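You operate a simulated robot arm through the tools that you are given. There is no shell and no other tool. Be economical: measure what you need, move in short steps, check, and stop when the job is done.

The job below is to be done with a simulated two-armed robot. You get a single attempt, and the scene is never put back.

## Task
Pick up the yellow strap grip with one hand, pass it to the other hand and put it on the pane of the light box.
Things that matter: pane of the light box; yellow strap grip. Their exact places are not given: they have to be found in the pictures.

It is judged by the outcome, as a careful person would: the job done as asked, and still so three seconds after it is handed in. It fails if anything else is knocked over, pushed out of place, dropped, spilled or broken.

## Robot
Two 7-joint arms with three-finger grippers on one trunk, on a base that drives. Base frame: it is fixed to the floor where the robot stands at the start and does not move with it; the origin is under the middle of the robot, x ahead of it, y to its left, z up. Readings come in m, degrees, newtons and seconds.
The left shoulder is at the start at [0.03, 0.124, 1.033], the right one opposite. With the tool pointing down near the work surface each hand reaches from about 0.1 to 0.78 m from the robot's upright axis, wherever it stands, measured 20 degrees to its own side. Places, roughly: pane of the light box (24x24 cm) [-1.84, -1.28, 0.92]; yellow strap grip (4x3x10 cm) [0.7, 0.1, 0.8]. Payload 2.2 kg a hand.
Tool frame (each hand has its own): the origin (TCP) lies between the finger pads and is the grasp point; the fingertips stand 0.028 m ahead of it; z points along the fingers, y is the line along which they close. Largest opening 0.102 m; the body of the gripper starts 0.071 m behind the TCP.
Orientation is told as [roll, pitch, yaw] about the base's x, y, z axes, in that order, counted from this pose: with the fingers straight down and closing along the base's y, the tool's x points along the base's -x, its y along +y and its z along -z.

## Interface
- The arms move only by the tool nudge_tool. It takes "left_targets", "right_targets" or both (then of equal length, played together; a hand with none holds still); each is a list of rows, each a list of 3 entries, a list of its own where there are three numbers: the shift along the base's x, y, z in m, then the turn, a rotation vector about the base's x, y, z in degrees, then the gripper command, from -1 (shut) to 1 (fully open), values between in proportion. In form: [[[x, y, z], [ax, ay, az], jaw], ...]. A call has 1 to 8 rows; each row shifts and turns the commanded pose from where the row before left it. A row lasts 0.2 s, in which the tool goes at most 0.05 m and 8.6 degrees; a call with a longer step from one row to the next is refused whole, and so is a gripper value outside its range. Where a pose cannot be reached the arm comes as near as it can. A force on the tool above 40 N (or 10 N above the force at the start of the call, whichever is more), or a blocked arm, ends the call early, and 0.2 s more pass. The fingers move at their own pace and stop on an object; they squeeze with about 42 N. The grip force told is the motor's: it shows also when the fingers shut on nothing. Time passes only in rows, and 0.2 s behind the last, so rows that do not move let the fingers close. The reply holds the time, the measured pose of the TCP, the force on the tool along the base axes, the opening and the grip force, in the units named above and with some noise, with the torque about the TCP (base axes, N m) and any sound that the robot's microphone picked up.
- Cameras (640 x 400 px; columns grow to the right, rows downward): "scene" is now at [0.0427, -0.0006, 1.7401]; the picture's right is [0.01, -1.00, 0.00], its down [-0.81, -0.01, -0.59] and it looks along [0.59, 0.01, -0.81] (base axes); focal length 266 px, centre (320, 200). "left" rides on the left gripper at [0.072, 0.038, -0.086] in its tool frame; the picture's right is [-0.46, 0.89, 0.00], its down [-0.60, -0.32, -0.73] and it looks along [-0.65, -0.34, 0.68] (tool axes); focal length 256 px, centre (320, 200). "right" rides on the right gripper at [0.069, 0.044, -0.086] in its tool frame; the picture's right is [-0.53, 0.85, 0.00], its down [-0.58, -0.36, -0.73] and it looks along [-0.62, -0.39, 0.68] (tool axes); focal length 256 px, centre (320, 200).
- get_image(camera): a new picture of that camera. It takes no simulated time.
- move_column(by): slides the trunk up (or, below 0, down) by that many m; the arms and the scene camera ride with it, the base frame stays. It gives what a move gives, with no picture.
- roll_base(legs): drives the robot by 1 to 6 legs, each [ahead, left, turn to the left] in m, m and degrees, along the robot's own axes; the way and the turn of a leg run together, so that a leg with both is an arc; at most 1.5 m and 180 degrees a leg. The arms and the cameras ride along, it lands a little off, and it stops where it bumps. It gives what a move gives.
- head_to(pan, tilt): turns the head with the scene camera to pan (to the left, within 143 degrees either way) and tilt (down, from -29 to 69), counted from straight ahead of the robot. It gives what a move gives.
- pixel_to_xyz(camera, pixels): there is no depth. For up to 12 entries [column, row, z] of the newest picture of that camera ("zoom" is the newest enlarged one), the place [x, y] in the base frame at which the ray of that pixel passes the height z, good to about 0.002 m. It takes no simulated time.
- inspect(camera, box): a new picture of the part [left, top, right, bottom] of that camera's present view, enlarged. It takes no simulated time.
- close_job(): hands the job in; it is judged then, once.

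Go step by step. Measure first, check grasps and placings, and put right what went wrong. The budget is 80 turns and 70 pictures, counting those below and the enlarged ones. Unless the task says otherwise, let go and move clear before handing in, and close with one line.

The tools are called after "Request:" as name(argument=value, ...) on one line, values as JSON. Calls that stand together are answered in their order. nudge_tool: Moves the arms, as the interface text tells. Its arguments: {"type":"object","properties":{"left_targets":{"type":"array","items":{"type":"array"}},"right_targets":{"type":"array","items":{"type":"array"}}},"required":[]} The other tools are called the same way: move_column (by) slides the trunk up or down; roll_base (legs) drives the base; head_to (pan, tilt) turns the head that bears the scene camera; get_image (camera) takes a picture; pixel_to_xyz (camera, pixels) gives the place at which the rays of pixels pass given heights; inspect (camera, box) takes an enlarged picture of a part of a camera's view; close_job () hands the job in.

At the start:

```text
clock: 0.0
left_position: [0.5609, 0.3754, 1.0433]
left_tool_rot: [0.1, 0.0, 0.0]
left_contact_force: [0.7, -0.4, -0.2]
left_wrist_torque: [-0.01, -0.02, 0.05]
left_opening: 0.1021
left_gripper_force: 0.0
right_position: [0.4089, -0.0875, 0.9993]
right_tool_rot: [0.0, 0.0, 0.0]
right_contact_force: [-0.3, -0.4, -0.4]
right_wrist_torque: [0.01, 0.01, 0.04]
right_opening: 0.1018
right_gripper_force: 0.0
trunk travel left (down, up): [-0.275, 0.265]
robot x, y, heading: [-0.0007, 0.0021, 0.3]
head pan, tilt: [0.8, 54.1]
```

scene: 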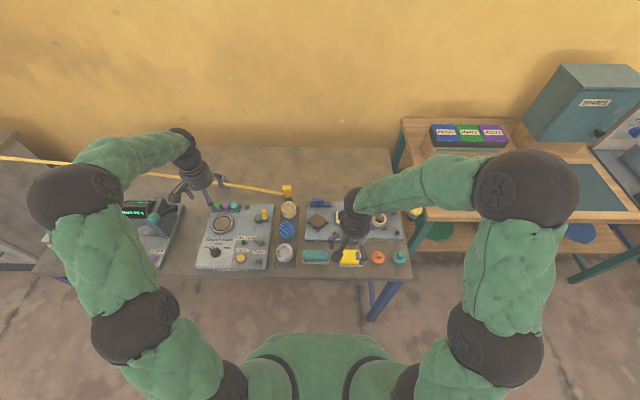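
right: 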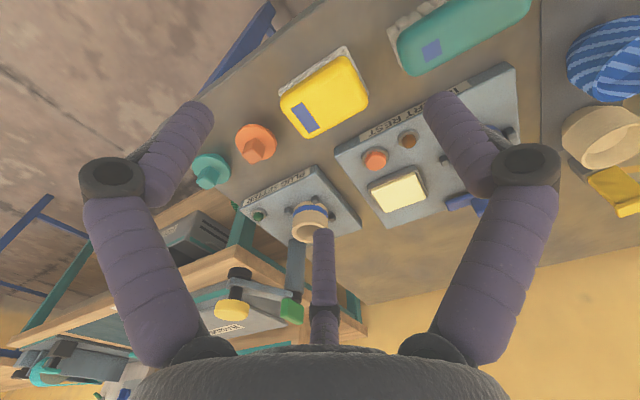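
left: 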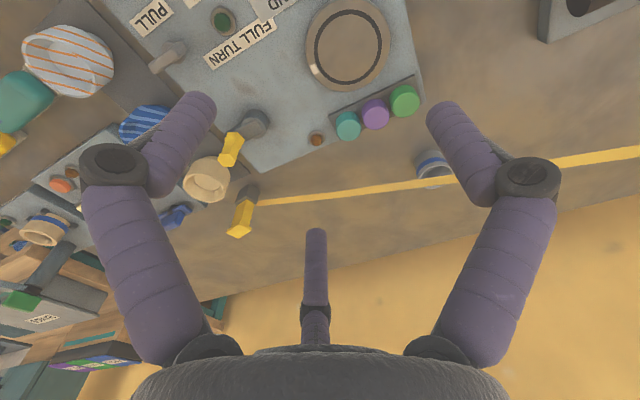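

The scene picture shows a yellow piece with a band near (287,190) and another at (265,215); I enlarge that part to find the strap grip.

Request:
inspect(camera="scene", box=[180, 160, 420, 310])

Request:
inspect(camera="left", box=[100, 80, 420, 280])

```text
2.67 times, centred on (300, 235) of scene
```

zoom: 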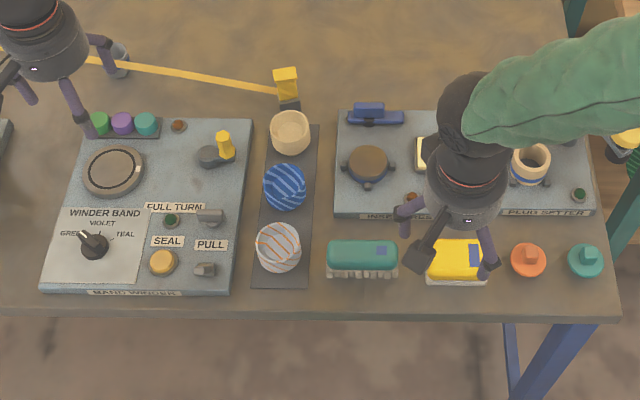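

```text
2.00 times, centred on (260, 180) of left
```

zoom: 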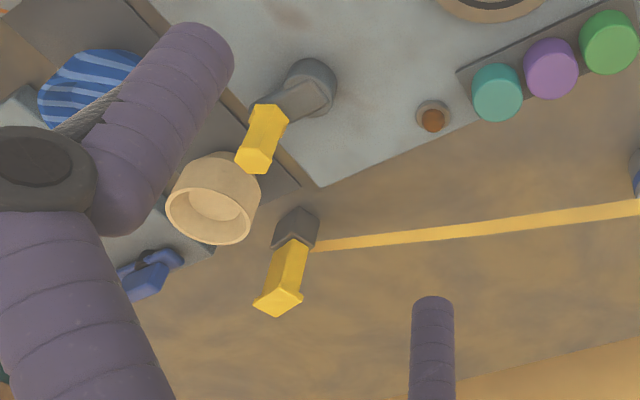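

The yellow grip stands on a dark foot behind the cream cup, with a strap running left. I look where the strap goes and find the light box.

Request:
head_to(pan=50, tilt=30)

Request:
get_image(camera="scene")

Request:
head_to(pan=-140, tilt=25)

Request:
get_image(camera="scene")

```text
clock: 1.2
left_position: [0.5609, 0.3734, 1.0442]
left_tool_rot: [0.1, 0.0, 0.0]
left_contact_force: [-0.2, -0.5, -0.4]
left_wrist_torque: [-0.01, 0.0, -0.01]
left_opening: 0.1022
left_gripper_force: 0.1
right_position: [0.4091, -0.0882, 0.999]
right_tool_rot: [0.0, -0.1, 0.0]
right_contact_force: [-0.3, 0.5, 0.8]
right_wrist_torque: [-0.01, 0.01, -0.02]
right_opening: 0.1023
right_gripper_force: 0.1
trunk travel left (down, up): [-0.275, 0.265]
robot x, y, heading: [0.0008, 0.0002, -0.0]
head pan, tilt: [50.0, 30.0]
```

```text
64 pictures are left
```

scene: 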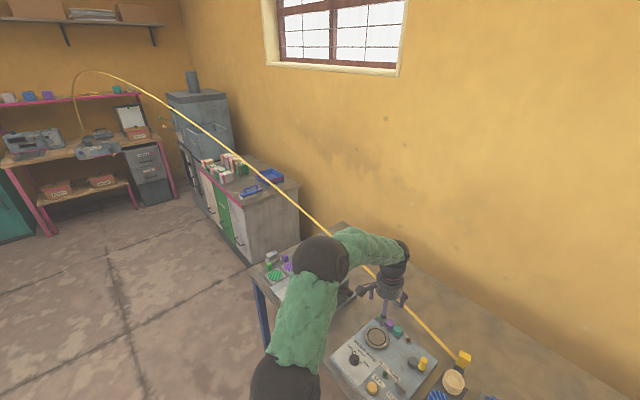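

```text
clock: 4.0
left_position: [0.5613, 0.3734, 1.044]
left_tool_rot: [0.0, -0.1, 0.1]
left_contact_force: [-0.5, 0.1, 0.4]
left_wrist_torque: [-0.02, -0.02, 0.01]
left_opening: 0.1019
left_gripper_force: 0.1
right_position: [0.4085, -0.0883, 1.0001]
right_tool_rot: [-0.1, -0.1, 0.0]
right_contact_force: [0.6, -0.4, 0.0]
right_wrist_torque: [-0.05, 0.04, 0.03]
right_opening: 0.1021
right_gripper_force: 0.0
trunk travel left (down, up): [-0.275, 0.265]
robot x, y, heading: [0.0001, 0.001, 0.1]
head pan, tilt: [-140.0, 25.0]
```

```text
63 pictures are left
```

scene: 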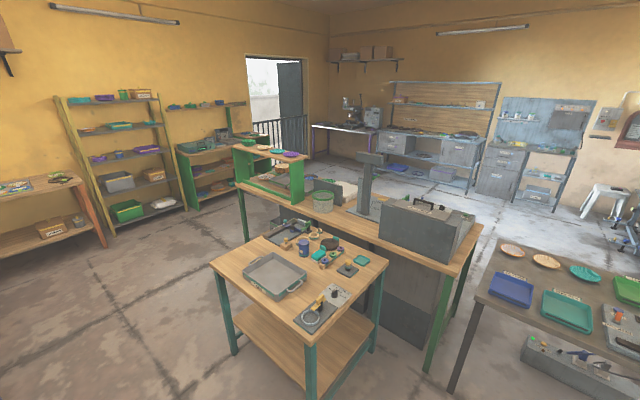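

The strap runs in an arc to something far left-behind. I enlarge the area near (345,180), where the light box should be, and then look at the strap's far end.

Request:
inspect(camera="scene", box=[200, 130, 500, 330])

Request:
head_to(pan=80, tilt=10)

Request:
get_image(camera="scene")

```text
2.00 times, centred on (350, 230) of scene
```

zoom: 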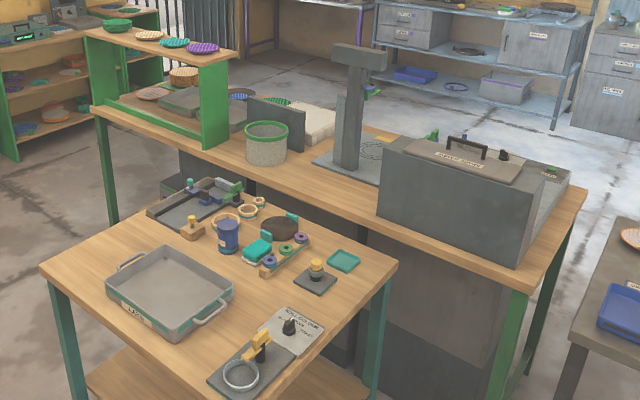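

```text
clock: 7.1
left_position: [0.5613, 0.3739, 1.0432]
left_tool_rot: [-0.1, 0.1, -0.1]
left_contact_force: [0.5, -0.5, -0.5]
left_wrist_torque: [0.01, 0.0, 0.01]
left_opening: 0.1021
left_gripper_force: 0.0
right_position: [0.4101, -0.0887, 0.9987]
right_tool_rot: [0.0, 0.0, 0.0]
right_contact_force: [0.6, -0.5, 0.2]
right_wrist_torque: [-0.02, -0.03, 0.03]
right_opening: 0.1018
right_gripper_force: 0.1
trunk travel left (down, up): [-0.275, 0.265]
robot x, y, heading: [0.0022, -0.0, -0.0]
head pan, tilt: [80.0, 10.0]
```

```text
61 pictures are left
```

scene: 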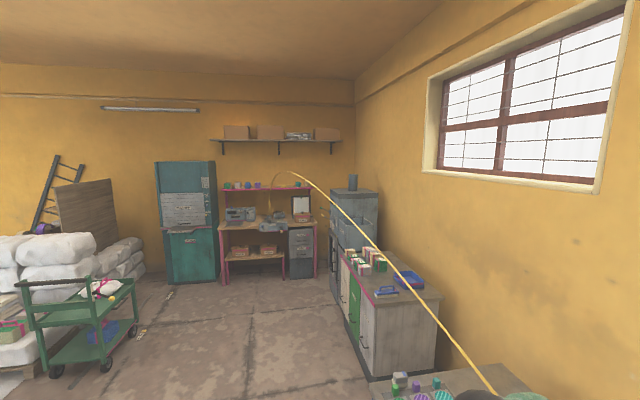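

Request:
inspect(camera="scene", box=[200, 150, 360, 250])

Request:
head_to(pan=-143, tilt=20)

Request:
inspect(camera="scene", box=[220, 130, 460, 280])

Request:
pixel_to_xyz(camera="zoom", pixels=[[320, 200, 0.92], [400, 200, 0.92], [300, 150, 0.92], [480, 130, 0.92], [480, 200, 0.92]])

```text
4.00 times, centred on (280, 200) of scene
```

zoom: 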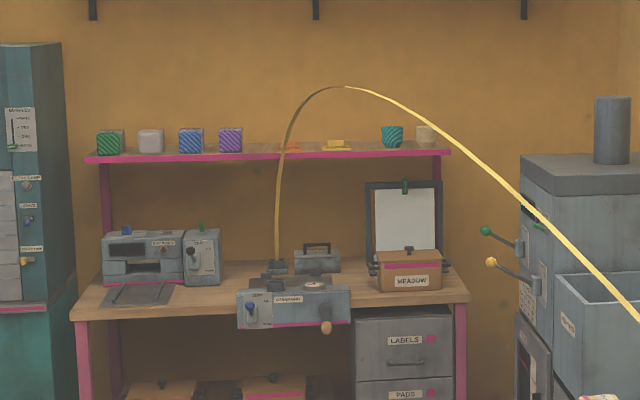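

```text
clock: 10.3
left_position: [0.561, 0.3728, 1.0428]
left_tool_rot: [-0.1, 0.0, 0.0]
left_contact_force: [0.3, 0.0, -0.1]
left_wrist_torque: [-0.03, -0.03, 0.04]
left_opening: 0.1021
left_gripper_force: 0.1
right_position: [0.4095, -0.0887, 0.9989]
right_tool_rot: [0.0, 0.0, 0.0]
right_contact_force: [0.9, -0.4, 0.1]
right_wrist_torque: [0.01, 0.02, -0.03]
right_opening: 0.1016
right_gripper_force: 0.0
trunk travel left (down, up): [-0.275, 0.265]
robot x, y, heading: [-0.0033, 0.0026, 0.1]
head pan, tilt: [-143.0, 20.0]
```

```text
2.67 times, centred on (340, 205) of scene
```

zoom: 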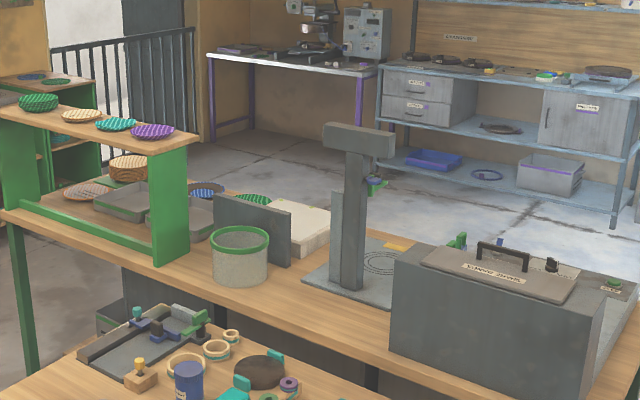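

```text
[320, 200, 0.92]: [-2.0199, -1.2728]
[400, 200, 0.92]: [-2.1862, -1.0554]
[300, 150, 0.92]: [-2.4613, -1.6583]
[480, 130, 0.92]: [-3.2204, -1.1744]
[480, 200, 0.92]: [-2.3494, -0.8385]
```

The white slab near zoom (300,225) is likely the light box, behind a grey board. Now a closer look at the grip and the machine at the strap's end.

Request:
head_to(pan=10, tilt=50)

Request:
inspect(camera="scene", box=[270, 130, 390, 205])

Request:
inspect(camera="left", box=[190, 160, 310, 235])

```text
clock: 12.7
left_position: [0.562, 0.3741, 1.0431]
left_tool_rot: [0.0, 0.0, 0.0]
left_contact_force: [0.9, 0.3, 0.1]
left_wrist_torque: [0.01, 0.0, -0.03]
left_opening: 0.1018
left_gripper_force: 0.1
right_position: [0.4093, -0.0884, 0.9997]
right_tool_rot: [-0.1, 0.0, 0.0]
right_contact_force: [0.4, 0.1, 0.1]
right_wrist_torque: [0.0, 0.01, 0.02]
right_opening: 0.1021
right_gripper_force: 0.0
trunk travel left (down, up): [-0.275, 0.265]
robot x, y, heading: [0.003, 0.0046, -0.0]
head pan, tilt: [10.0, 50.0]
```

```text
5.33 times, centred on (330, 168) of scene
```

zoom: 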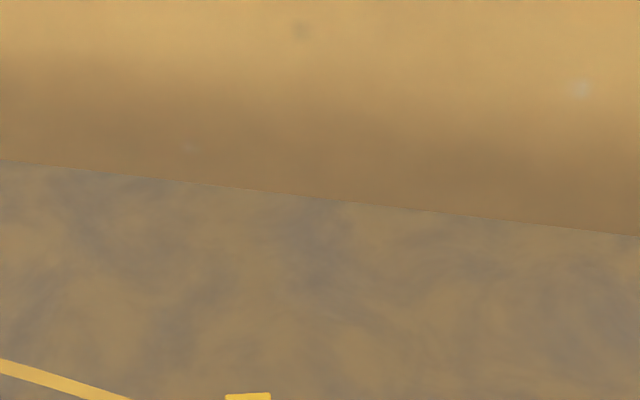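

```text
5.33 times, centred on (250, 198) of left
```

zoom: 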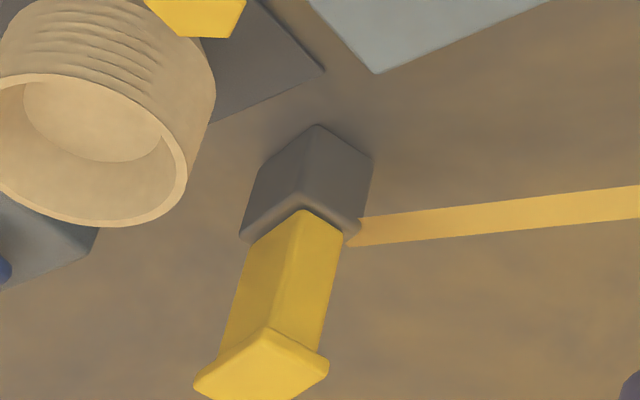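

Request:
inspect(camera="scene", box=[260, 170, 420, 270])

Request:
pixel_to_xyz(camera="left", pixels=[[249, 183, 0.75], [240, 229, 0.85], [240, 229, 0.9], [249, 183, 0.8], [257, 203, 0.8]])

Request:
get_image(camera="scene")

```text
4.00 times, centred on (340, 220) of scene
```

zoom: 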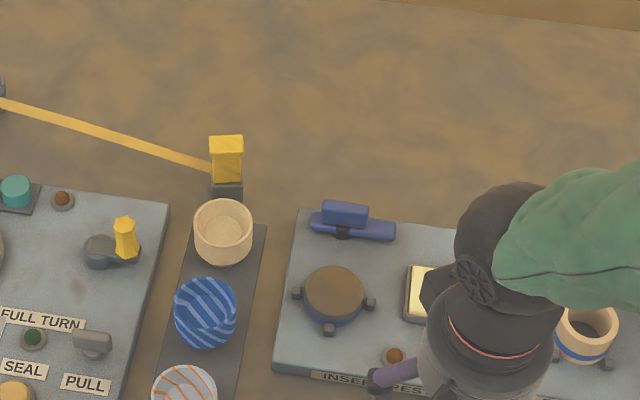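

```text
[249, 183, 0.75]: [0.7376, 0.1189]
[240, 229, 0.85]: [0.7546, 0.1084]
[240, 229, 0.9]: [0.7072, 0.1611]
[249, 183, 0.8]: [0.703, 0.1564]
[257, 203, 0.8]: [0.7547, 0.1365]
```

```text
55 pictures are left
```

scene: 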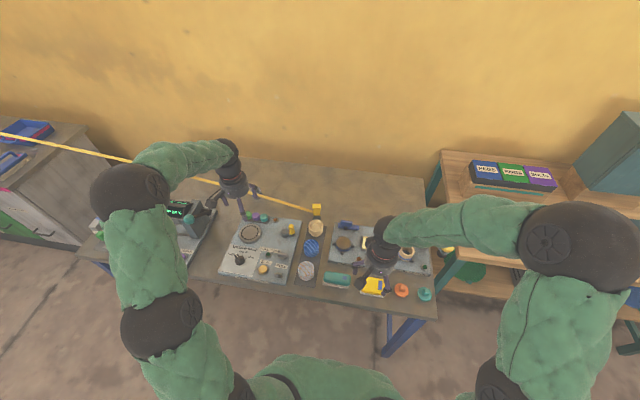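

Request:
pixel_to_xyz(camera="scene", pixels=[[317, 219.5, 0.75], [316.7, 206, 0.85], [313.5, 206, 0.85], [320.5, 206, 0.85], [313, 212, 0.8]])

```text
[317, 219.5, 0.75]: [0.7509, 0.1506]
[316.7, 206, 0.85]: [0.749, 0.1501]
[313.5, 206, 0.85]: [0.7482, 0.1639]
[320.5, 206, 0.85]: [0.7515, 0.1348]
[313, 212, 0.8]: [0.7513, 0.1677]
```

Triangulating scene and left views puts the grip at about (0.728, 0.146), table z ≈ 0.785, top ≈ 0.885. I look closer at the strap's anchor machine and at the left workstation before touching it.

Request:
head_to(pan=90, tilt=10)

Request:
inspect(camera="scene", box=[280, 160, 376, 220])

```text
clock: 14.2
left_position: [0.5606, 0.3733, 1.0423]
left_tool_rot: [-0.1, 0.0, 0.0]
left_contact_force: [0.2, 0.5, -0.1]
left_wrist_torque: [0.0, -0.01, -0.01]
left_opening: 0.102
left_gripper_force: 0.0
right_position: [0.4084, -0.0891, 0.9995]
right_tool_rot: [-0.1, 0.0, -0.1]
right_contact_force: [0.0, 0.6, -0.8]
right_wrist_torque: [0.01, 0.0, 0.03]
right_opening: 0.1023
right_gripper_force: 0.1
trunk travel left (down, up): [-0.275, 0.265]
robot x, y, heading: [0.0025, -0.0014, 0.0]
head pan, tilt: [90.0, 10.0]
```

```text
6.67 times, centred on (328, 190) of scene
```

zoom: 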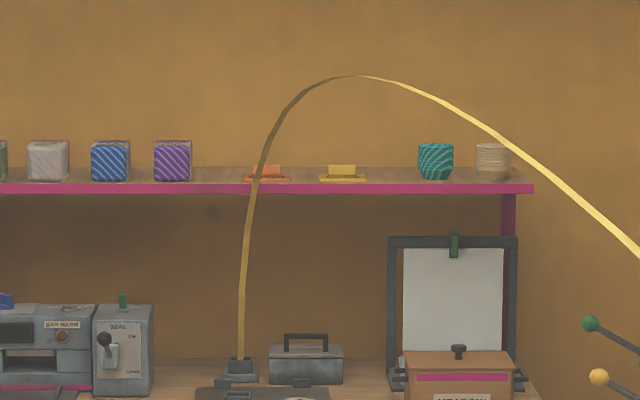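

The strap is a springy loop from a fixture at the far bench to the grip's foot. I move the left hand in front of the grip, tilted 45° so the fingers come in under the cap from the robot's side.

Request:
nudge_tool(left_targets=[[[0.0, -0.035, -0.0], [0, -7.5, 0], 0.3], [[0.0, -0.04, 0.0], [0, -7.5, 0], 0.3], [[0.0, -0.04, -0.01], [0, -7.5, 0], 0.3], [[0.02, -0.04, -0.02], [0, -7.5, 0], 0.3], [[0.02, -0.04, -0.02], [0, -7.5, 0], 0.3], [[0.015, -0.03, -0.025], [0, -7.5, 0], 0.3], [[0.012, -0.002, -0.02], [0, 0, 0], 0.3], [[0, 0, 0], [0, 0, 0], 0.3]])

Request:
get_image(camera="left")

Request:
head_to(pan=10, tilt=50)

Request:
inspect(camera="scene", box=[240, 150, 400, 250])

```text
clock: 16.0
left_position: [0.629, 0.148, 0.9501]
left_tool_rot: [0.0, -45.1, 0.0]
left_contact_force: [-0.3, 0.2, -0.6]
left_wrist_torque: [-0.01, 0.02, 0.01]
left_opening: 0.0664
left_gripper_force: 0.0
right_position: [0.4079, -0.088, 0.9999]
right_tool_rot: [0.0, 0.0, 0.0]
right_contact_force: [0.0, -0.6, 0.2]
right_wrist_torque: [0.06, 0.02, 0.01]
right_opening: 0.1021
right_gripper_force: 0.0
trunk travel left (down, up): [-0.275, 0.265]
robot x, y, heading: [-0.0008, 0.0001, -0.1]
head pan, tilt: [90.0, 10.0]
```

```text
53 pictures are left
```

left: 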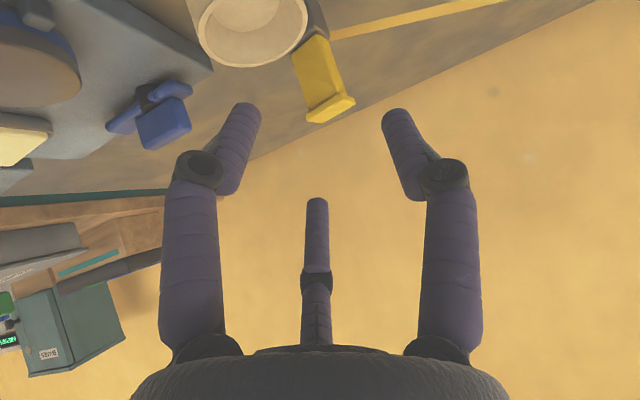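

```text
clock: 17.6
left_position: [0.6291, 0.1483, 0.9484]
left_tool_rot: [-0.1, -45.0, 0.0]
left_contact_force: [0.8, 0.4, 1.2]
left_wrist_torque: [0.0, 0.02, 0.01]
left_opening: 0.0662
left_gripper_force: 0.1
right_position: [0.4082, -0.0889, 0.9983]
right_tool_rot: [-0.1, -0.1, -0.1]
right_contact_force: [0.5, 0.8, 0.2]
right_wrist_torque: [-0.01, -0.02, 0.0]
right_opening: 0.102
right_gripper_force: 0.1
trunk travel left (down, up): [-0.275, 0.265]
robot x, y, heading: [-0.0, 0.0006, -0.2]
head pan, tilt: [10.0, 50.0]
```

```text
4.00 times, centred on (320, 200) of scene
```

zoom: 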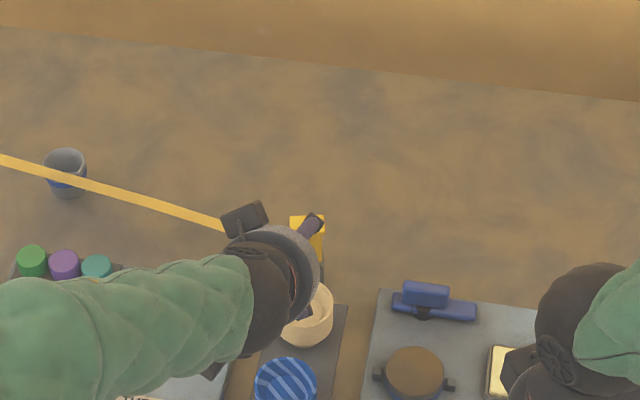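

Request:
pixel_to_xyz(camera="left", pixels=[[308, 122, 0.885], [355, 102, 0.885], [345, 97, 0.875], [300, 62, 0.82], [330, 40, 0.82], [302, 40, 0.845], [335, 35, 0.82], [500, 2, 0.9]])

Request:
inspect(camera="left", box=[200, 0, 440, 150])

```text
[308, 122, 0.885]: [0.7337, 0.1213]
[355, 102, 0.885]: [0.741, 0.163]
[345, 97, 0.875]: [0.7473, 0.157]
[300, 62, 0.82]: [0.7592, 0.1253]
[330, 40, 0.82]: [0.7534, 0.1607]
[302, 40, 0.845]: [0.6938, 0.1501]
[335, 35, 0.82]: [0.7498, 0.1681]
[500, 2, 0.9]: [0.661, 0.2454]
```

```text
2.67 times, centred on (320, 75) of left
```

zoom: 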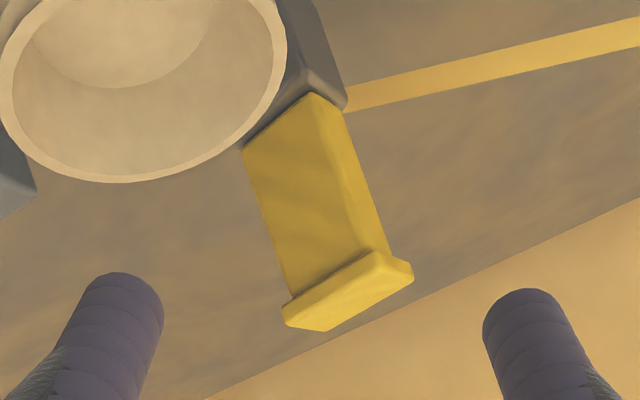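

The grip's cap is centred near y 0.142 and the 6.6 cm opening clears it; I advance along the tool axis to (0.728, 0.143, 0.852).

Request:
nudge_tool(left_targets=[[[0.025, -0.003, -0.025], [0, 0, 0], 0.3], [[0.025, -0.002, -0.025], [0, 0, 0], 0.3], [[0.022, 0, -0.022], [0, 0, 0], 0.3], [[0.0, 0, 0], [0, 0, 0], 0.3]])

Request:
get_image(camera="left")

```text
clock: 18.6
left_position: [0.7102, 0.1414, 0.8872]
left_tool_rot: [-0.3, -46.2, 0.2]
left_contact_force: [2.1, -1.6, 7.5]
left_wrist_torque: [-0.25, 0.27, 0.1]
left_opening: 0.0646
left_gripper_force: 0.0
right_position: [0.4087, -0.0873, 0.9984]
right_tool_rot: [0.0, 0.1, 0.0]
right_contact_force: [0.6, -0.2, -0.7]
right_wrist_torque: [-0.03, 0.02, 0.01]
right_opening: 0.102
right_gripper_force: 0.2
trunk travel left (down, up): [-0.275, 0.265]
robot x, y, heading: [-0.0002, -0.0003, -0.0]
head pan, tilt: [10.0, 50.0]
stopped in row 4 (left hand): the force on the tool passed its limit at 41 N (the readings are from after the stop); the commanded pose is now the measured one
```

```text
50 pictures are left
```

left: 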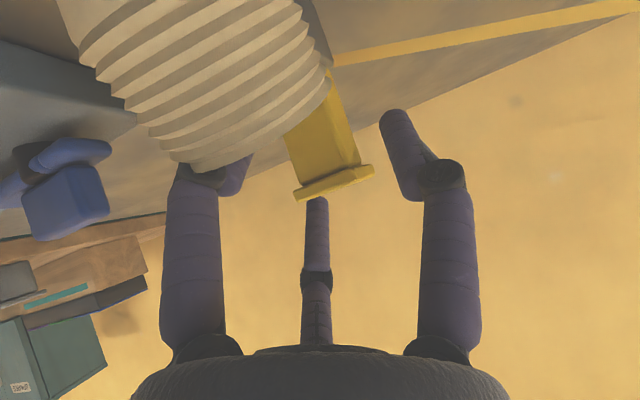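

The −y finger came against the cream cup (it is taller and nearer than I judged). I back straight off along the tool axis and check the cup.

Request:
nudge_tool(left_targets=[[[-0.025, 0, 0.025], [0, 0, 0], 0.3], [[-0.03, 0, 0.03], [0, 0, 0], 0.3], [[-0.0, 0.045, 0.02], [0, 0, 0], 0.3], [[-0.0, 0.045, 0.01], [0, 0, 0], 0.3], [[-0.0, 0.045, 0.01], [0, 0, 0], 0.3]])

Request:
inspect(camera="scene", box=[240, 150, 400, 250])

Request:
get_image(camera="left")

```text
clock: 19.8
left_position: [0.6547, 0.2807, 0.9793]
left_tool_rot: [-0.3, -45.8, 0.2]
left_contact_force: [0.0, 0.0, -0.9]
left_wrist_torque: [-0.01, -0.03, -0.02]
left_opening: 0.0662
left_gripper_force: 0.1
right_position: [0.4093, -0.0879, 0.9994]
right_tool_rot: [0.0, 0.0, -0.1]
right_contact_force: [-0.4, 0.3, 0.2]
right_wrist_torque: [-0.02, 0.02, 0.0]
right_opening: 0.102
right_gripper_force: 0.0
trunk travel left (down, up): [-0.275, 0.265]
robot x, y, heading: [0.002, -0.0012, 0.2]
head pan, tilt: [10.0, 50.0]
```

```text
4.00 times, centred on (320, 200) of scene
```

zoom: 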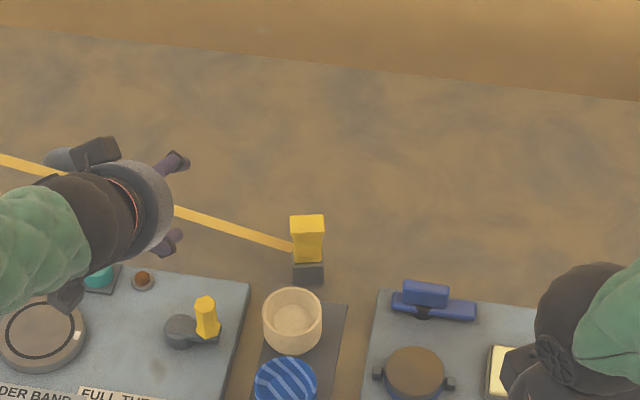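

```text
48 pictures are left
```

left: 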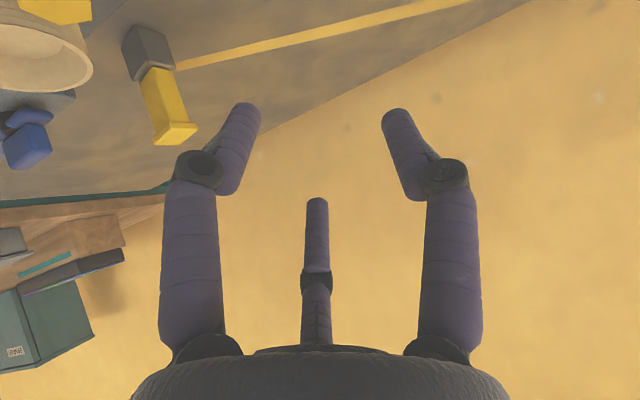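

The grip hasn't moved, but the cup shifted by about (−3,+2) px versus the earlier picture (centre 316,228 → 313.2,230). I measure both places to put it back with the right hand.

Request:
pixel_to_xyz(camera="scene", pixels=[[316, 228.1, 0.865], [313.1, 230.2, 0.865], [305.75, 230, 0.865], [320.5, 230, 0.865], [313.1, 222, 0.865], [313.1, 238.5, 0.865], [316, 228.1, 0.84], [313.1, 230.2, 0.84]])

Request:
get_image(camera="right")

Request:
inspect(camera="scene", box=[284, 210, 348, 250])

```text
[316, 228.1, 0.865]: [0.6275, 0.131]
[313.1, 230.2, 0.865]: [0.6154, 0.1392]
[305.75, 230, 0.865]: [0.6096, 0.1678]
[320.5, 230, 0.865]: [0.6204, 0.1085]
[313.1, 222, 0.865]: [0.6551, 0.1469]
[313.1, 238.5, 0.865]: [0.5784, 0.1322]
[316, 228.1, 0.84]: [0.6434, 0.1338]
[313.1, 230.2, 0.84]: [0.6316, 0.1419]
```

```text
47 pictures are left
```

right: 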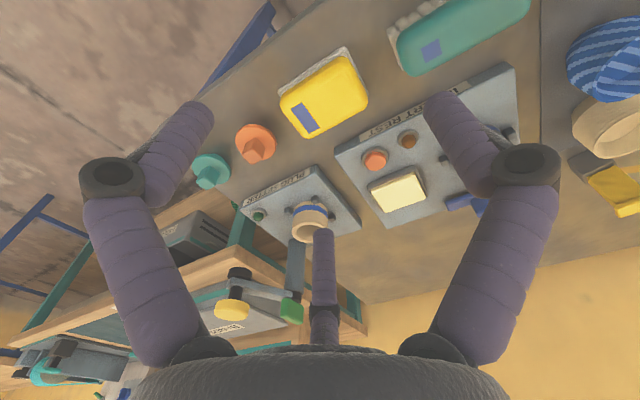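

```text
10.00 times, centred on (316, 230) of scene
```

zoom: 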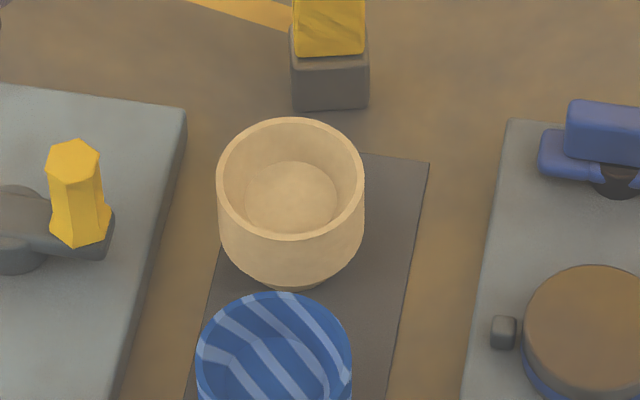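

Request:
pixel_to_xyz(camera="right", pixels=[[607, 127, 0.83], [607, 127, 0.845], [607, 127, 0.86], [573, 125, 0.84]])

Request:
inspect(camera="right", box=[540, 75, 640, 150])

Request:
pixel_to_xyz(camera="scene", pixels=[[313, 238.5, 0.787], [313.1, 230.2, 0.83], [313.1, 230.2, 0.85], [305.8, 229, 0.845], [320.5, 231, 0.845]])

```text
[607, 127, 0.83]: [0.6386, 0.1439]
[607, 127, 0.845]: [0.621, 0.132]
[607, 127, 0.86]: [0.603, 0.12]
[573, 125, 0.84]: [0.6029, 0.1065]
```

```text
5.33 times, centred on (590, 112) of right
```

zoom: 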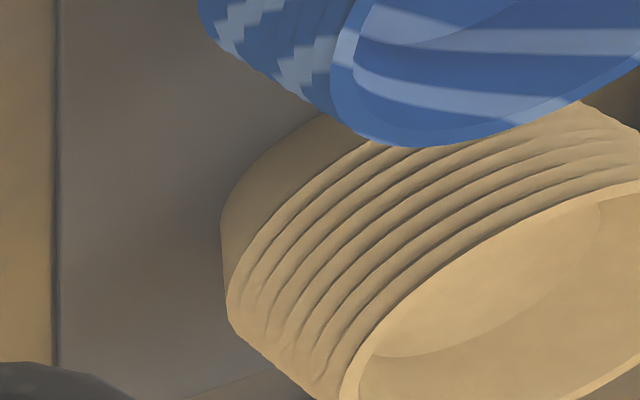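

```text
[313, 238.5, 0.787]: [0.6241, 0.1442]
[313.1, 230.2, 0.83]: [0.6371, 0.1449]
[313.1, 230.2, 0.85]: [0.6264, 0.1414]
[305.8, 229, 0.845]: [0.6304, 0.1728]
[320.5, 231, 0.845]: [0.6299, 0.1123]
```

The cup (rim Ø≈6 cm, now centred near x 0.615–0.637, y 0.141) moved about 12 mm toward me and 8 mm left. I withdraw the left hand and bring the right hand above the cup for a better look.

Request:
nudge_tool(left_targets=[[[-0.03, 0.03, 0.01], [0, 5, 0], 0.3], [[-0.03, 0.03, 0.01], [0, 5, 0], 0.3], [[-0.02, 0.03, 0.01], [0, 5, 0], 0.3], [[0, 0.03, 0.01], [0, 5, 0], 0.3], [[0, 0.02, 0.01], [0, 5, 0], 0.3], [[0, 0, 0.01], [0, 5, 0], 0.3], [[0, 0, 0], [0, 0, 0], 0.3]], right_targets=[[[0.02, 0.02, 0.01], [0, 0, 0], 1], [[0.03, 0.03, 0.01], [0, 0, 0], 1], [[0.03, 0.035, 0], [0, 0, 0], 1], [[0.03, 0.035, 0], [0, 0, 0], 1], [[0.035, 0.035, 0], [0, 0, 0], 1], [[0.03, 0.035, 0], [0, 0, 0], 1], [[0.02, 0.035, 0], [0, 0, 0], 1]])

Request:
get_image(camera="right")

```text
clock: 21.4
left_position: [0.5721, 0.4186, 1.0371]
left_tool_rot: [-0.1, -15.9, 0.2]
left_contact_force: [0.1, 0.3, 0.1]
left_wrist_torque: [-0.05, 0.04, 0.02]
left_opening: 0.0664
left_gripper_force: 0.1
right_position: [0.602, 0.1379, 1.0196]
right_tool_rot: [-0.1, 0.1, -0.1]
right_contact_force: [-0.4, 0.4, 1.1]
right_wrist_torque: [-0.01, 0.02, 0.0]
right_opening: 0.1021
right_gripper_force: 0.0
trunk travel left (down, up): [-0.275, 0.265]
robot x, y, heading: [0.0019, 0.0015, -0.1]
head pan, tilt: [10.0, 50.0]
```

```text
44 pictures are left
```

right: 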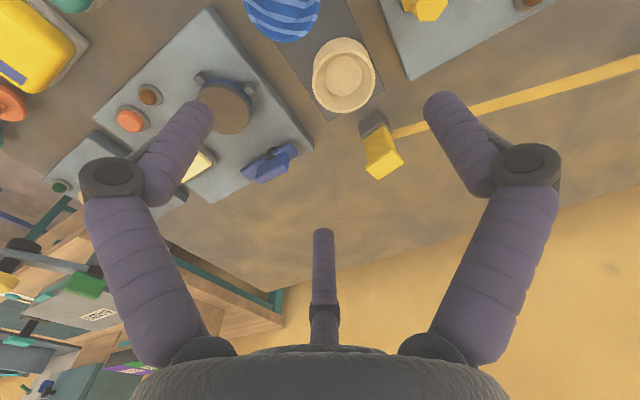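

Request:
pixel_to_xyz(camera="right", pixels=[[344, 77, 0.82], [344, 77, 0.835], [344, 77, 0.85], [344, 77, 0.87], [343, 114, 0.785], [312, 72, 0.835], [376, 78, 0.835], [384, 166, 0.885], [360, 115, 0.785], [388, 140, 0.82]])

Request:
inspect(camera="right", box=[270, 20, 430, 120])

```text
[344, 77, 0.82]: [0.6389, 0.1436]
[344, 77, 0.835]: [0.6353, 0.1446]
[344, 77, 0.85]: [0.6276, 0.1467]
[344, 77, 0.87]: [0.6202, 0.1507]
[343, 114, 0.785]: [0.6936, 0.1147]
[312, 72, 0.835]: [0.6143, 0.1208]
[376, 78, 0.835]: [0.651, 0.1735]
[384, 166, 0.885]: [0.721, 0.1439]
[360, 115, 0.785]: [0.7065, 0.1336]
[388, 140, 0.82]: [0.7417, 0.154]
```

```text
4.00 times, centred on (350, 70) of right
```

zoom: 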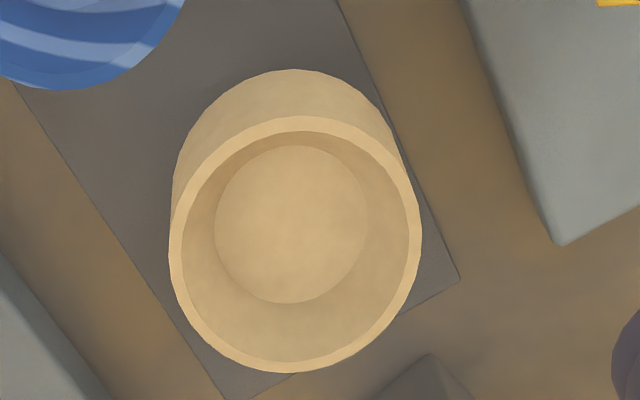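

The cup is at about (0.638, 0.143), rim z ≈ 0.833. I'll pinch its −y wall (one finger inside) with a small opening, away from the crank at the left, and slide it back 12 mm ahead and 8 mm right.

Request:
nudge_tool(right_targets=[[[0.018, -0.012, -0.02], [0, 0, 0], -0.2], [[0.018, -0.0125, -0.035], [0, 0, 0], -0.2], [[0, 0, -0.04], [0, 0, 0], -0.2], [[0, 0, -0.03], [0, 0, 0], -0.2], [[0, 0, -0.01], [0, 0, 0], -0.2], [[0, 0, 0], [0, 0, 0], -0.2]])

Request:
get_image(camera="right")

Request:
inspect(camera="scene", box=[260, 180, 388, 260])

```text
clock: 22.8
left_position: [0.5718, 0.4169, 1.0397]
left_tool_rot: [-0.2, -16.0, 0.1]
left_contact_force: [-0.4, -0.1, -1.0]
left_wrist_torque: [0.01, -0.02, 0.01]
left_opening: 0.0664
left_gripper_force: 0.1
right_position: [0.6397, 0.1117, 0.8856]
right_tool_rot: [0.1, -0.1, -0.1]
right_contact_force: [0.5, 0.6, 5.0]
right_wrist_torque: [0.17, 0.0, 0.05]
right_opening: 0.0405
right_gripper_force: 0.0
trunk travel left (down, up): [-0.275, 0.265]
robot x, y, heading: [0.0012, 0.0004, -0.2]
head pan, tilt: [10.0, 50.0]
```

```text
42 pictures are left
```

right: 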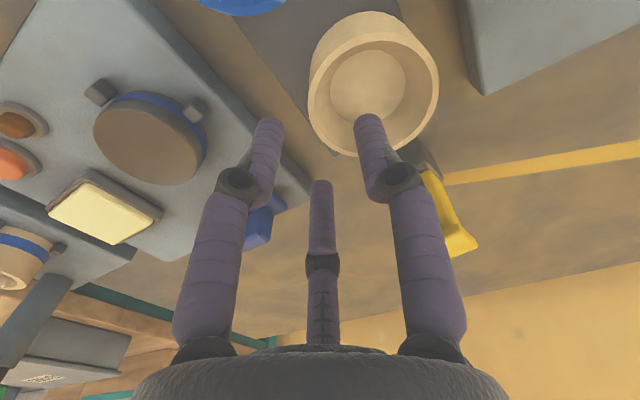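

```text
5.00 times, centred on (324, 220) of scene
```

zoom: 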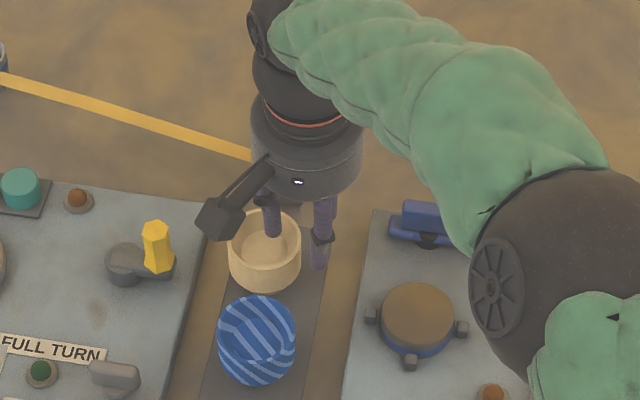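

Request:
pixel_to_xyz(camera="right", pixels=[[370, 118, 0.8575], [370, 118, 0.845], [266, 122, 0.8575], [320, 182, 0.8575], [373, 84, 0.83], [373, 84, 0.845], [373, 84, 0.86], [310, 80, 0.845], [438, 85, 0.845]])

Request:
inspect(camera="right", box=[290, 0, 450, 100])

```text
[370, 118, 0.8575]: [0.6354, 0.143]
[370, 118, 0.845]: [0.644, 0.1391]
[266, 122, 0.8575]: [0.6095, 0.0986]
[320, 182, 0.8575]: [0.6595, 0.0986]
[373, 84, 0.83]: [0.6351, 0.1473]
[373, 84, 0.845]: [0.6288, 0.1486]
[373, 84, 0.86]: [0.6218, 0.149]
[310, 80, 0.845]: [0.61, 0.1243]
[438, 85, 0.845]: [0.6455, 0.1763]
```

```text
4.00 times, centred on (370, 50) of right
```

zoom: 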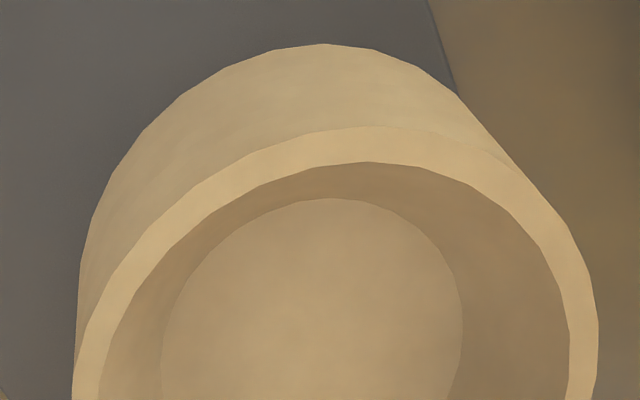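

The gripper pictures show three fingertips around the TCP (pixels (370,118), (266,122), (320,182)), one on +y and two on −y – that explains the earlier touch. A 5 N reading is odd, so I re-read while rising 2 mm.

Request:
nudge_tool(right_targets=[[[0, 0, 0.002], [0, 0, 0], -0.2], [[0, 0, 0], [0, 0, 0], -0.2]])

Request:
inspect(camera="left", box=[0, 0, 320, 200])

```text
clock: 23.4
left_position: [0.5724, 0.4174, 1.0386]
left_tool_rot: [-0.1, -16.0, 0.1]
left_contact_force: [0.0, -0.3, 0.6]
left_wrist_torque: [-0.01, -0.01, -0.01]
left_opening: 0.0663
left_gripper_force: 0.0
right_position: [0.6393, 0.1141, 0.8858]
right_tool_rot: [0.0, 0.1, 0.0]
right_contact_force: [0.3, -0.9, 1.8]
right_wrist_torque: [0.05, 0.01, -0.01]
right_opening: 0.0406
right_gripper_force: 0.1
trunk travel left (down, up): [-0.275, 0.265]
robot x, y, heading: [-0.0015, -0.0016, 0.3]
head pan, tilt: [10.0, 50.0]
```

```text
2.00 times, centred on (160, 100) of left
```

zoom: 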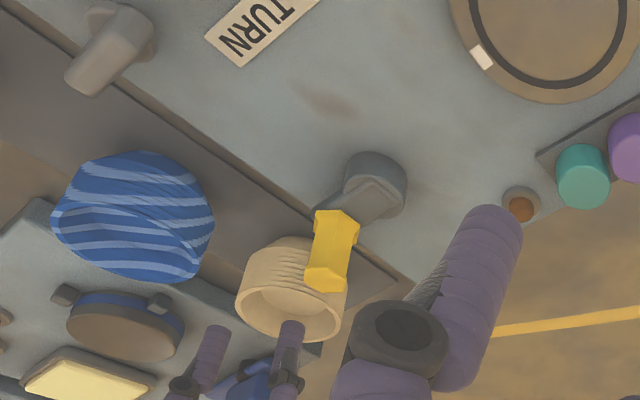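

Request:
pixel_to_xyz(camera="left", pixels=[[146, 151, 0.82], [146, 151, 0.835], [146, 151, 0.85], [146, 151, 0.865], [145, 162, 0.857], [145, 162, 0.84]])

```text
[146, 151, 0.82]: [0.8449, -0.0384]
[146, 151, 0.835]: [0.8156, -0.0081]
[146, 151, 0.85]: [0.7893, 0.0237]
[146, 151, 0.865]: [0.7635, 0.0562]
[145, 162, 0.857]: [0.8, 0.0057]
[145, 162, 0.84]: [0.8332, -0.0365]
```

Request:
pixel_to_xyz(camera="zoom", pixels=[[292, 300, 0.82], [292, 300, 0.835], [292, 300, 0.85], [292, 300, 0.865], [292, 300, 0.88], [290, 323, 0.857], [290, 323, 0.87], [290, 323, 0.84], [240, 290, 0.85], [345, 300, 0.85]])

```text
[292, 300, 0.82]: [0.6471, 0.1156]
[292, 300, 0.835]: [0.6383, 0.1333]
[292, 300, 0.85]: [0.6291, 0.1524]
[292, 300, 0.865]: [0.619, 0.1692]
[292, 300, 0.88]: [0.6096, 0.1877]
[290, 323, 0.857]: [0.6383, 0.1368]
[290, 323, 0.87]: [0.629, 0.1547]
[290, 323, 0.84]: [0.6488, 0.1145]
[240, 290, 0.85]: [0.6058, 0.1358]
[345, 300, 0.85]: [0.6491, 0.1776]
```

Several views agree: cup centre ≈ (0.633, 0.146), and fingers touch it higher than its drawn rim. I'll straddle it from above with the right hand yawed 30° (clear of crank and blue cup), open wide.

Request:
nudge_tool(right_targets=[[[0, 0, 0.045], [0, 0, 0], 0.5], [[-0.003, 0.016, 0.01], [0, 0, 8], 1], [[-0.003, 0.016, 0], [0, 0, 8], 1], [[0, 0, 0], [0, 0, 8], 1], [[0, 0, 0], [0, 0, 6], 1], [[0, 0, 0], [0, 0, 0], 1]])

Request:
get_image(camera="right")

```text
clock: 24.8
left_position: [0.5718, 0.4164, 1.0396]
left_tool_rot: [-0.1, -16.1, 0.2]
left_contact_force: [0.0, -0.2, 0.2]
left_wrist_torque: [-0.01, 0.01, 0.03]
left_opening: 0.0662
left_gripper_force: 0.2
right_position: [0.6334, 0.1427, 0.9407]
right_tool_rot: [0.1, 0.0, 30.1]
right_contact_force: [0.3, -0.5, -0.5]
right_wrist_torque: [0.01, 0.0, 0.0]
right_opening: 0.1023
right_gripper_force: 0.0
trunk travel left (down, up): [-0.275, 0.265]
robot x, y, heading: [0.0019, 0.0015, 0.3]
head pan, tilt: [10.0, 50.0]
```

```text
38 pictures are left
```

right: 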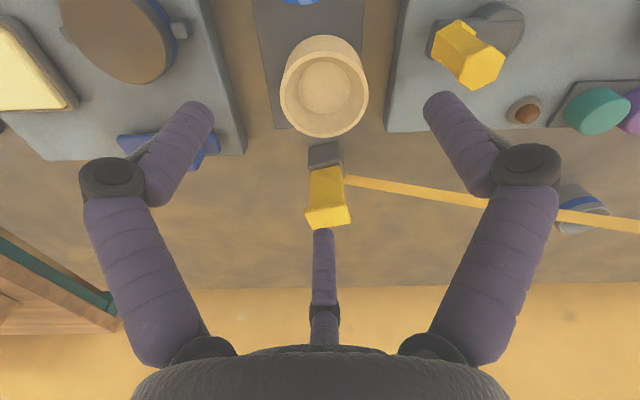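

Request:
pixel_to_xyz(camera="right", pixels=[[323, 233, 0.913], [205, 108, 0.913], [438, 98, 0.913], [324, 92, 0.84], [324, 92, 0.835], [281, 90, 0.84], [367, 92, 0.84], [328, 218, 0.887], [324, 165, 0.82], [324, 143, 0.785]])

```text
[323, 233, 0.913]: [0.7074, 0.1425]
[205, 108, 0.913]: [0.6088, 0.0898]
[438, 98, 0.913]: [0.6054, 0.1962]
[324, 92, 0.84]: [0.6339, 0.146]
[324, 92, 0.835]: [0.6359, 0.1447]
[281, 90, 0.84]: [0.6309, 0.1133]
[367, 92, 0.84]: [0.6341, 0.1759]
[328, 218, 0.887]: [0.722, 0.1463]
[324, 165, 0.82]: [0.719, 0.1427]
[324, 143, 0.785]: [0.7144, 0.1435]
```

The +x finger would come too near the grip, so I fix the cup after the grip is lifted. I withdraw the right hand and bring the left hand upright above the grip at (0.728, 0.144).

Request:
nudge_tool(right_targets=[[[-0.02, 0, 0.04], [0, 0, 0], 1], [[-0.03, -0.035, 0.01], [0, 0, 0], 1], [[-0.02, -0.045, 0], [0, 0, 0], 1], [[0, -0.045, 0], [0, 0, 0], 1], [[0, -0.045, 0], [0, 0, 0], 1], [[0, -0.045, 0], [0, 0, 0], 1], [[0, -0.02, 0], [0, 0, 0], 1], [[0, 0, 0], [0, 0, 0], 1]], left_targets=[[[0, 0, 0], [0, 0, 0], 0.3], [[0, 0, 0], [0, 8, 0], 0.3], [[0.025, -0.035, 0], [0, 8, 0], 0.3], [[0.025, -0.04, -0.01], [0, 0, 0], 0.3], [[0.026, -0.04, -0.01], [0, 0, 0], 0.3], [[0.025, -0.04, -0.01], [0, 0, 0], 0.3], [[0.025, -0.04, 0], [0, 0, 0], 0.3], [[0, 0, 0], [0, 0, 0], 0.3]])

Request:
nudge_tool(left_targets=[[[0.015, -0.04, 0], [0, 0, 0], 0.3], [[0.015, -0.037, 0], [0, 0, 0], 0.3], [[0, 0, 0], [0, 0, 0], 0.3]])

Request:
get_image(camera="left")

```text
clock: 26.6
left_position: [0.6978, 0.2213, 1.0091]
left_tool_rot: [0.0, 0.0, 0.2]
left_contact_force: [-0.3, 0.0, -0.1]
left_wrist_torque: [0.0, -0.01, -0.01]
left_opening: 0.0662
left_gripper_force: 0.1
right_position: [0.5627, -0.0897, 0.991]
right_tool_rot: [0.0, 0.1, 30.1]
right_contact_force: [0.8, 0.4, 0.6]
right_wrist_torque: [0.01, -0.03, -0.02]
right_opening: 0.1021
right_gripper_force: 0.0
trunk travel left (down, up): [-0.275, 0.265]
robot x, y, heading: [0.0016, -0.001, -0.2]
head pan, tilt: [10.0, 50.0]
```

```text
clock: 27.4
left_position: [0.7291, 0.1451, 1.0131]
left_tool_rot: [-0.1, 0.1, 0.2]
left_contact_force: [0.3, 0.3, -0.6]
left_wrist_torque: [-0.02, -0.01, 0.0]
left_opening: 0.0666
left_gripper_force: 0.0
right_position: [0.5634, -0.0884, 0.9893]
right_tool_rot: [0.0, 0.0, 30.0]
right_contact_force: [-1.2, -0.1, -0.4]
right_wrist_torque: [-0.01, -0.02, 0.02]
right_opening: 0.1022
right_gripper_force: 0.0
trunk travel left (down, up): [-0.275, 0.265]
robot x, y, heading: [0.0026, 0.0025, 0.3]
head pan, tilt: [10.0, 50.0]
```

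```text
37 pictures are left
```

left: 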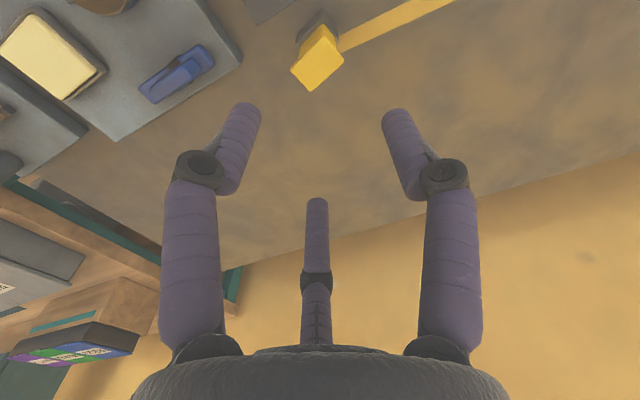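

Request:
inspect(camera="left", box=[280, 0, 360, 100])

Request:
pixel_to_xyz(camera="left", pixels=[[291, 70, 0.887], [312, 91, 0.887], [343, 60, 0.887], [320, 26, 0.887], [317, 62, 0.887], [246, 108, 0.985], [396, 112, 0.985], [317, 202, 0.985]])

```text
4.00 times, centred on (320, 50) of left
```

zoom: 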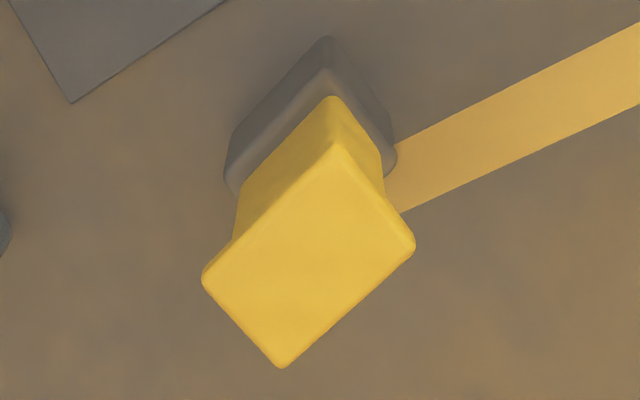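

```text
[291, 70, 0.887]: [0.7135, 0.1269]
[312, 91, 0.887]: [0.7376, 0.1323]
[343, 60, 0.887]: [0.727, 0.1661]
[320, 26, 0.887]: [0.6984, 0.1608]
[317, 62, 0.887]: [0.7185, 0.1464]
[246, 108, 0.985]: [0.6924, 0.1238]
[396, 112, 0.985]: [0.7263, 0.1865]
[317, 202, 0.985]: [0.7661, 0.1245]
```

The cap's centre is (0.7205, 0.1455), turned about +14°. I yaw the left hand 14°, centre it and go down so the TCP is at z ≈ 0.872.

Request:
nudge_tool(left_targets=[[[-0.004, 0, 0], [0, 0, 7], 0.3], [[-0.0045, 0, 0], [0, 0, 7], 0.3], [[0, 0, -0.04], [0, 0, 0], 0.3], [[0, 0, -0.04], [0, 0, 0], 0.3], [[0, 0, -0.03], [0, 0, 0], 0.3], [[0, 0, -0.015], [0, 0, 0], 0.3], [[0, 0, -0.013], [0, 0, 0], 0.3], [[0, 0, 0], [0, 0, 0], 0.3]])

Request:
get_image(camera="left")

```text
clock: 29.2
left_position: [0.7193, 0.1464, 0.8717]
left_tool_rot: [0.0, 0.0, 14.1]
left_contact_force: [-0.5, 0.4, -0.3]
left_wrist_torque: [0.05, 0.0, 0.01]
left_opening: 0.0662
left_gripper_force: 0.0
right_position: [0.5624, -0.0902, 0.9905]
right_tool_rot: [0.0, -0.1, 30.0]
right_contact_force: [0.7, 0.8, -0.3]
right_wrist_torque: [0.02, -0.01, 0.01]
right_opening: 0.1021
right_gripper_force: 0.1
trunk travel left (down, up): [-0.275, 0.265]
robot x, y, heading: [0.0018, -0.0033, 0.1]
head pan, tilt: [10.0, 50.0]
```

```text
35 pictures are left
```

left: 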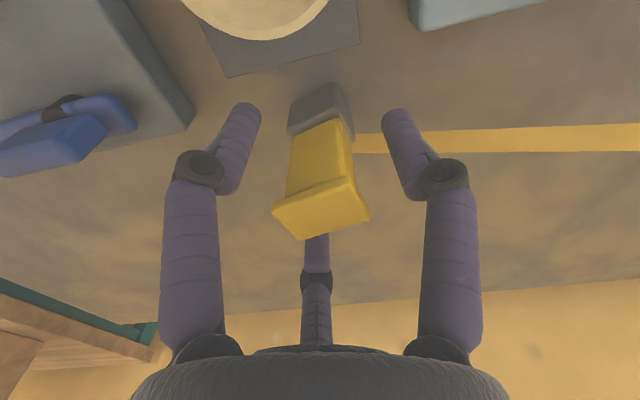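

The grip sits between the fingers with no contact force. I close slowly.

Request:
nudge_tool(left_targets=[[[0, 0, 0], [0, 0, 0], 0.0], [[0, 0, 0], [0, 0, 0], -0.3], [[0, 0, 0], [0, 0, 0], -1], [[0, 0, 0], [0, 0, 0], -1], [[0, 0, 0], [0, 0, 0], -1]])

Request:
get_image(camera="left")

```text
clock: 30.4
left_position: [0.7206, 0.1457, 0.8723]
left_tool_rot: [-0.2, 0.0, 14.1]
left_contact_force: [0.5, -0.4, 0.5]
left_wrist_torque: [0.05, -0.04, 0.01]
left_opening: 0.0269
left_gripper_force: 42.3
right_position: [0.5641, -0.0901, 0.9913]
right_tool_rot: [0.0, 0.1, 30.0]
right_contact_force: [-0.8, 1.0, -0.1]
right_wrist_torque: [-0.02, 0.03, -0.03]
right_opening: 0.1021
right_gripper_force: 0.0
trunk travel left (down, up): [-0.275, 0.265]
robot x, y, heading: [-0.0005, 0.0017, 0.2]
head pan, tilt: [10.0, 50.0]
```

```text
34 pictures are left
```

left: 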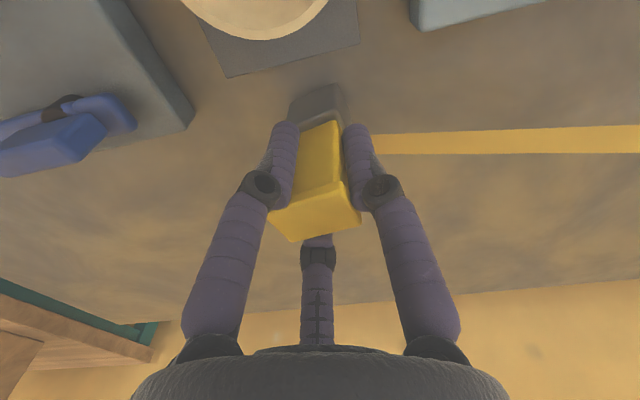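

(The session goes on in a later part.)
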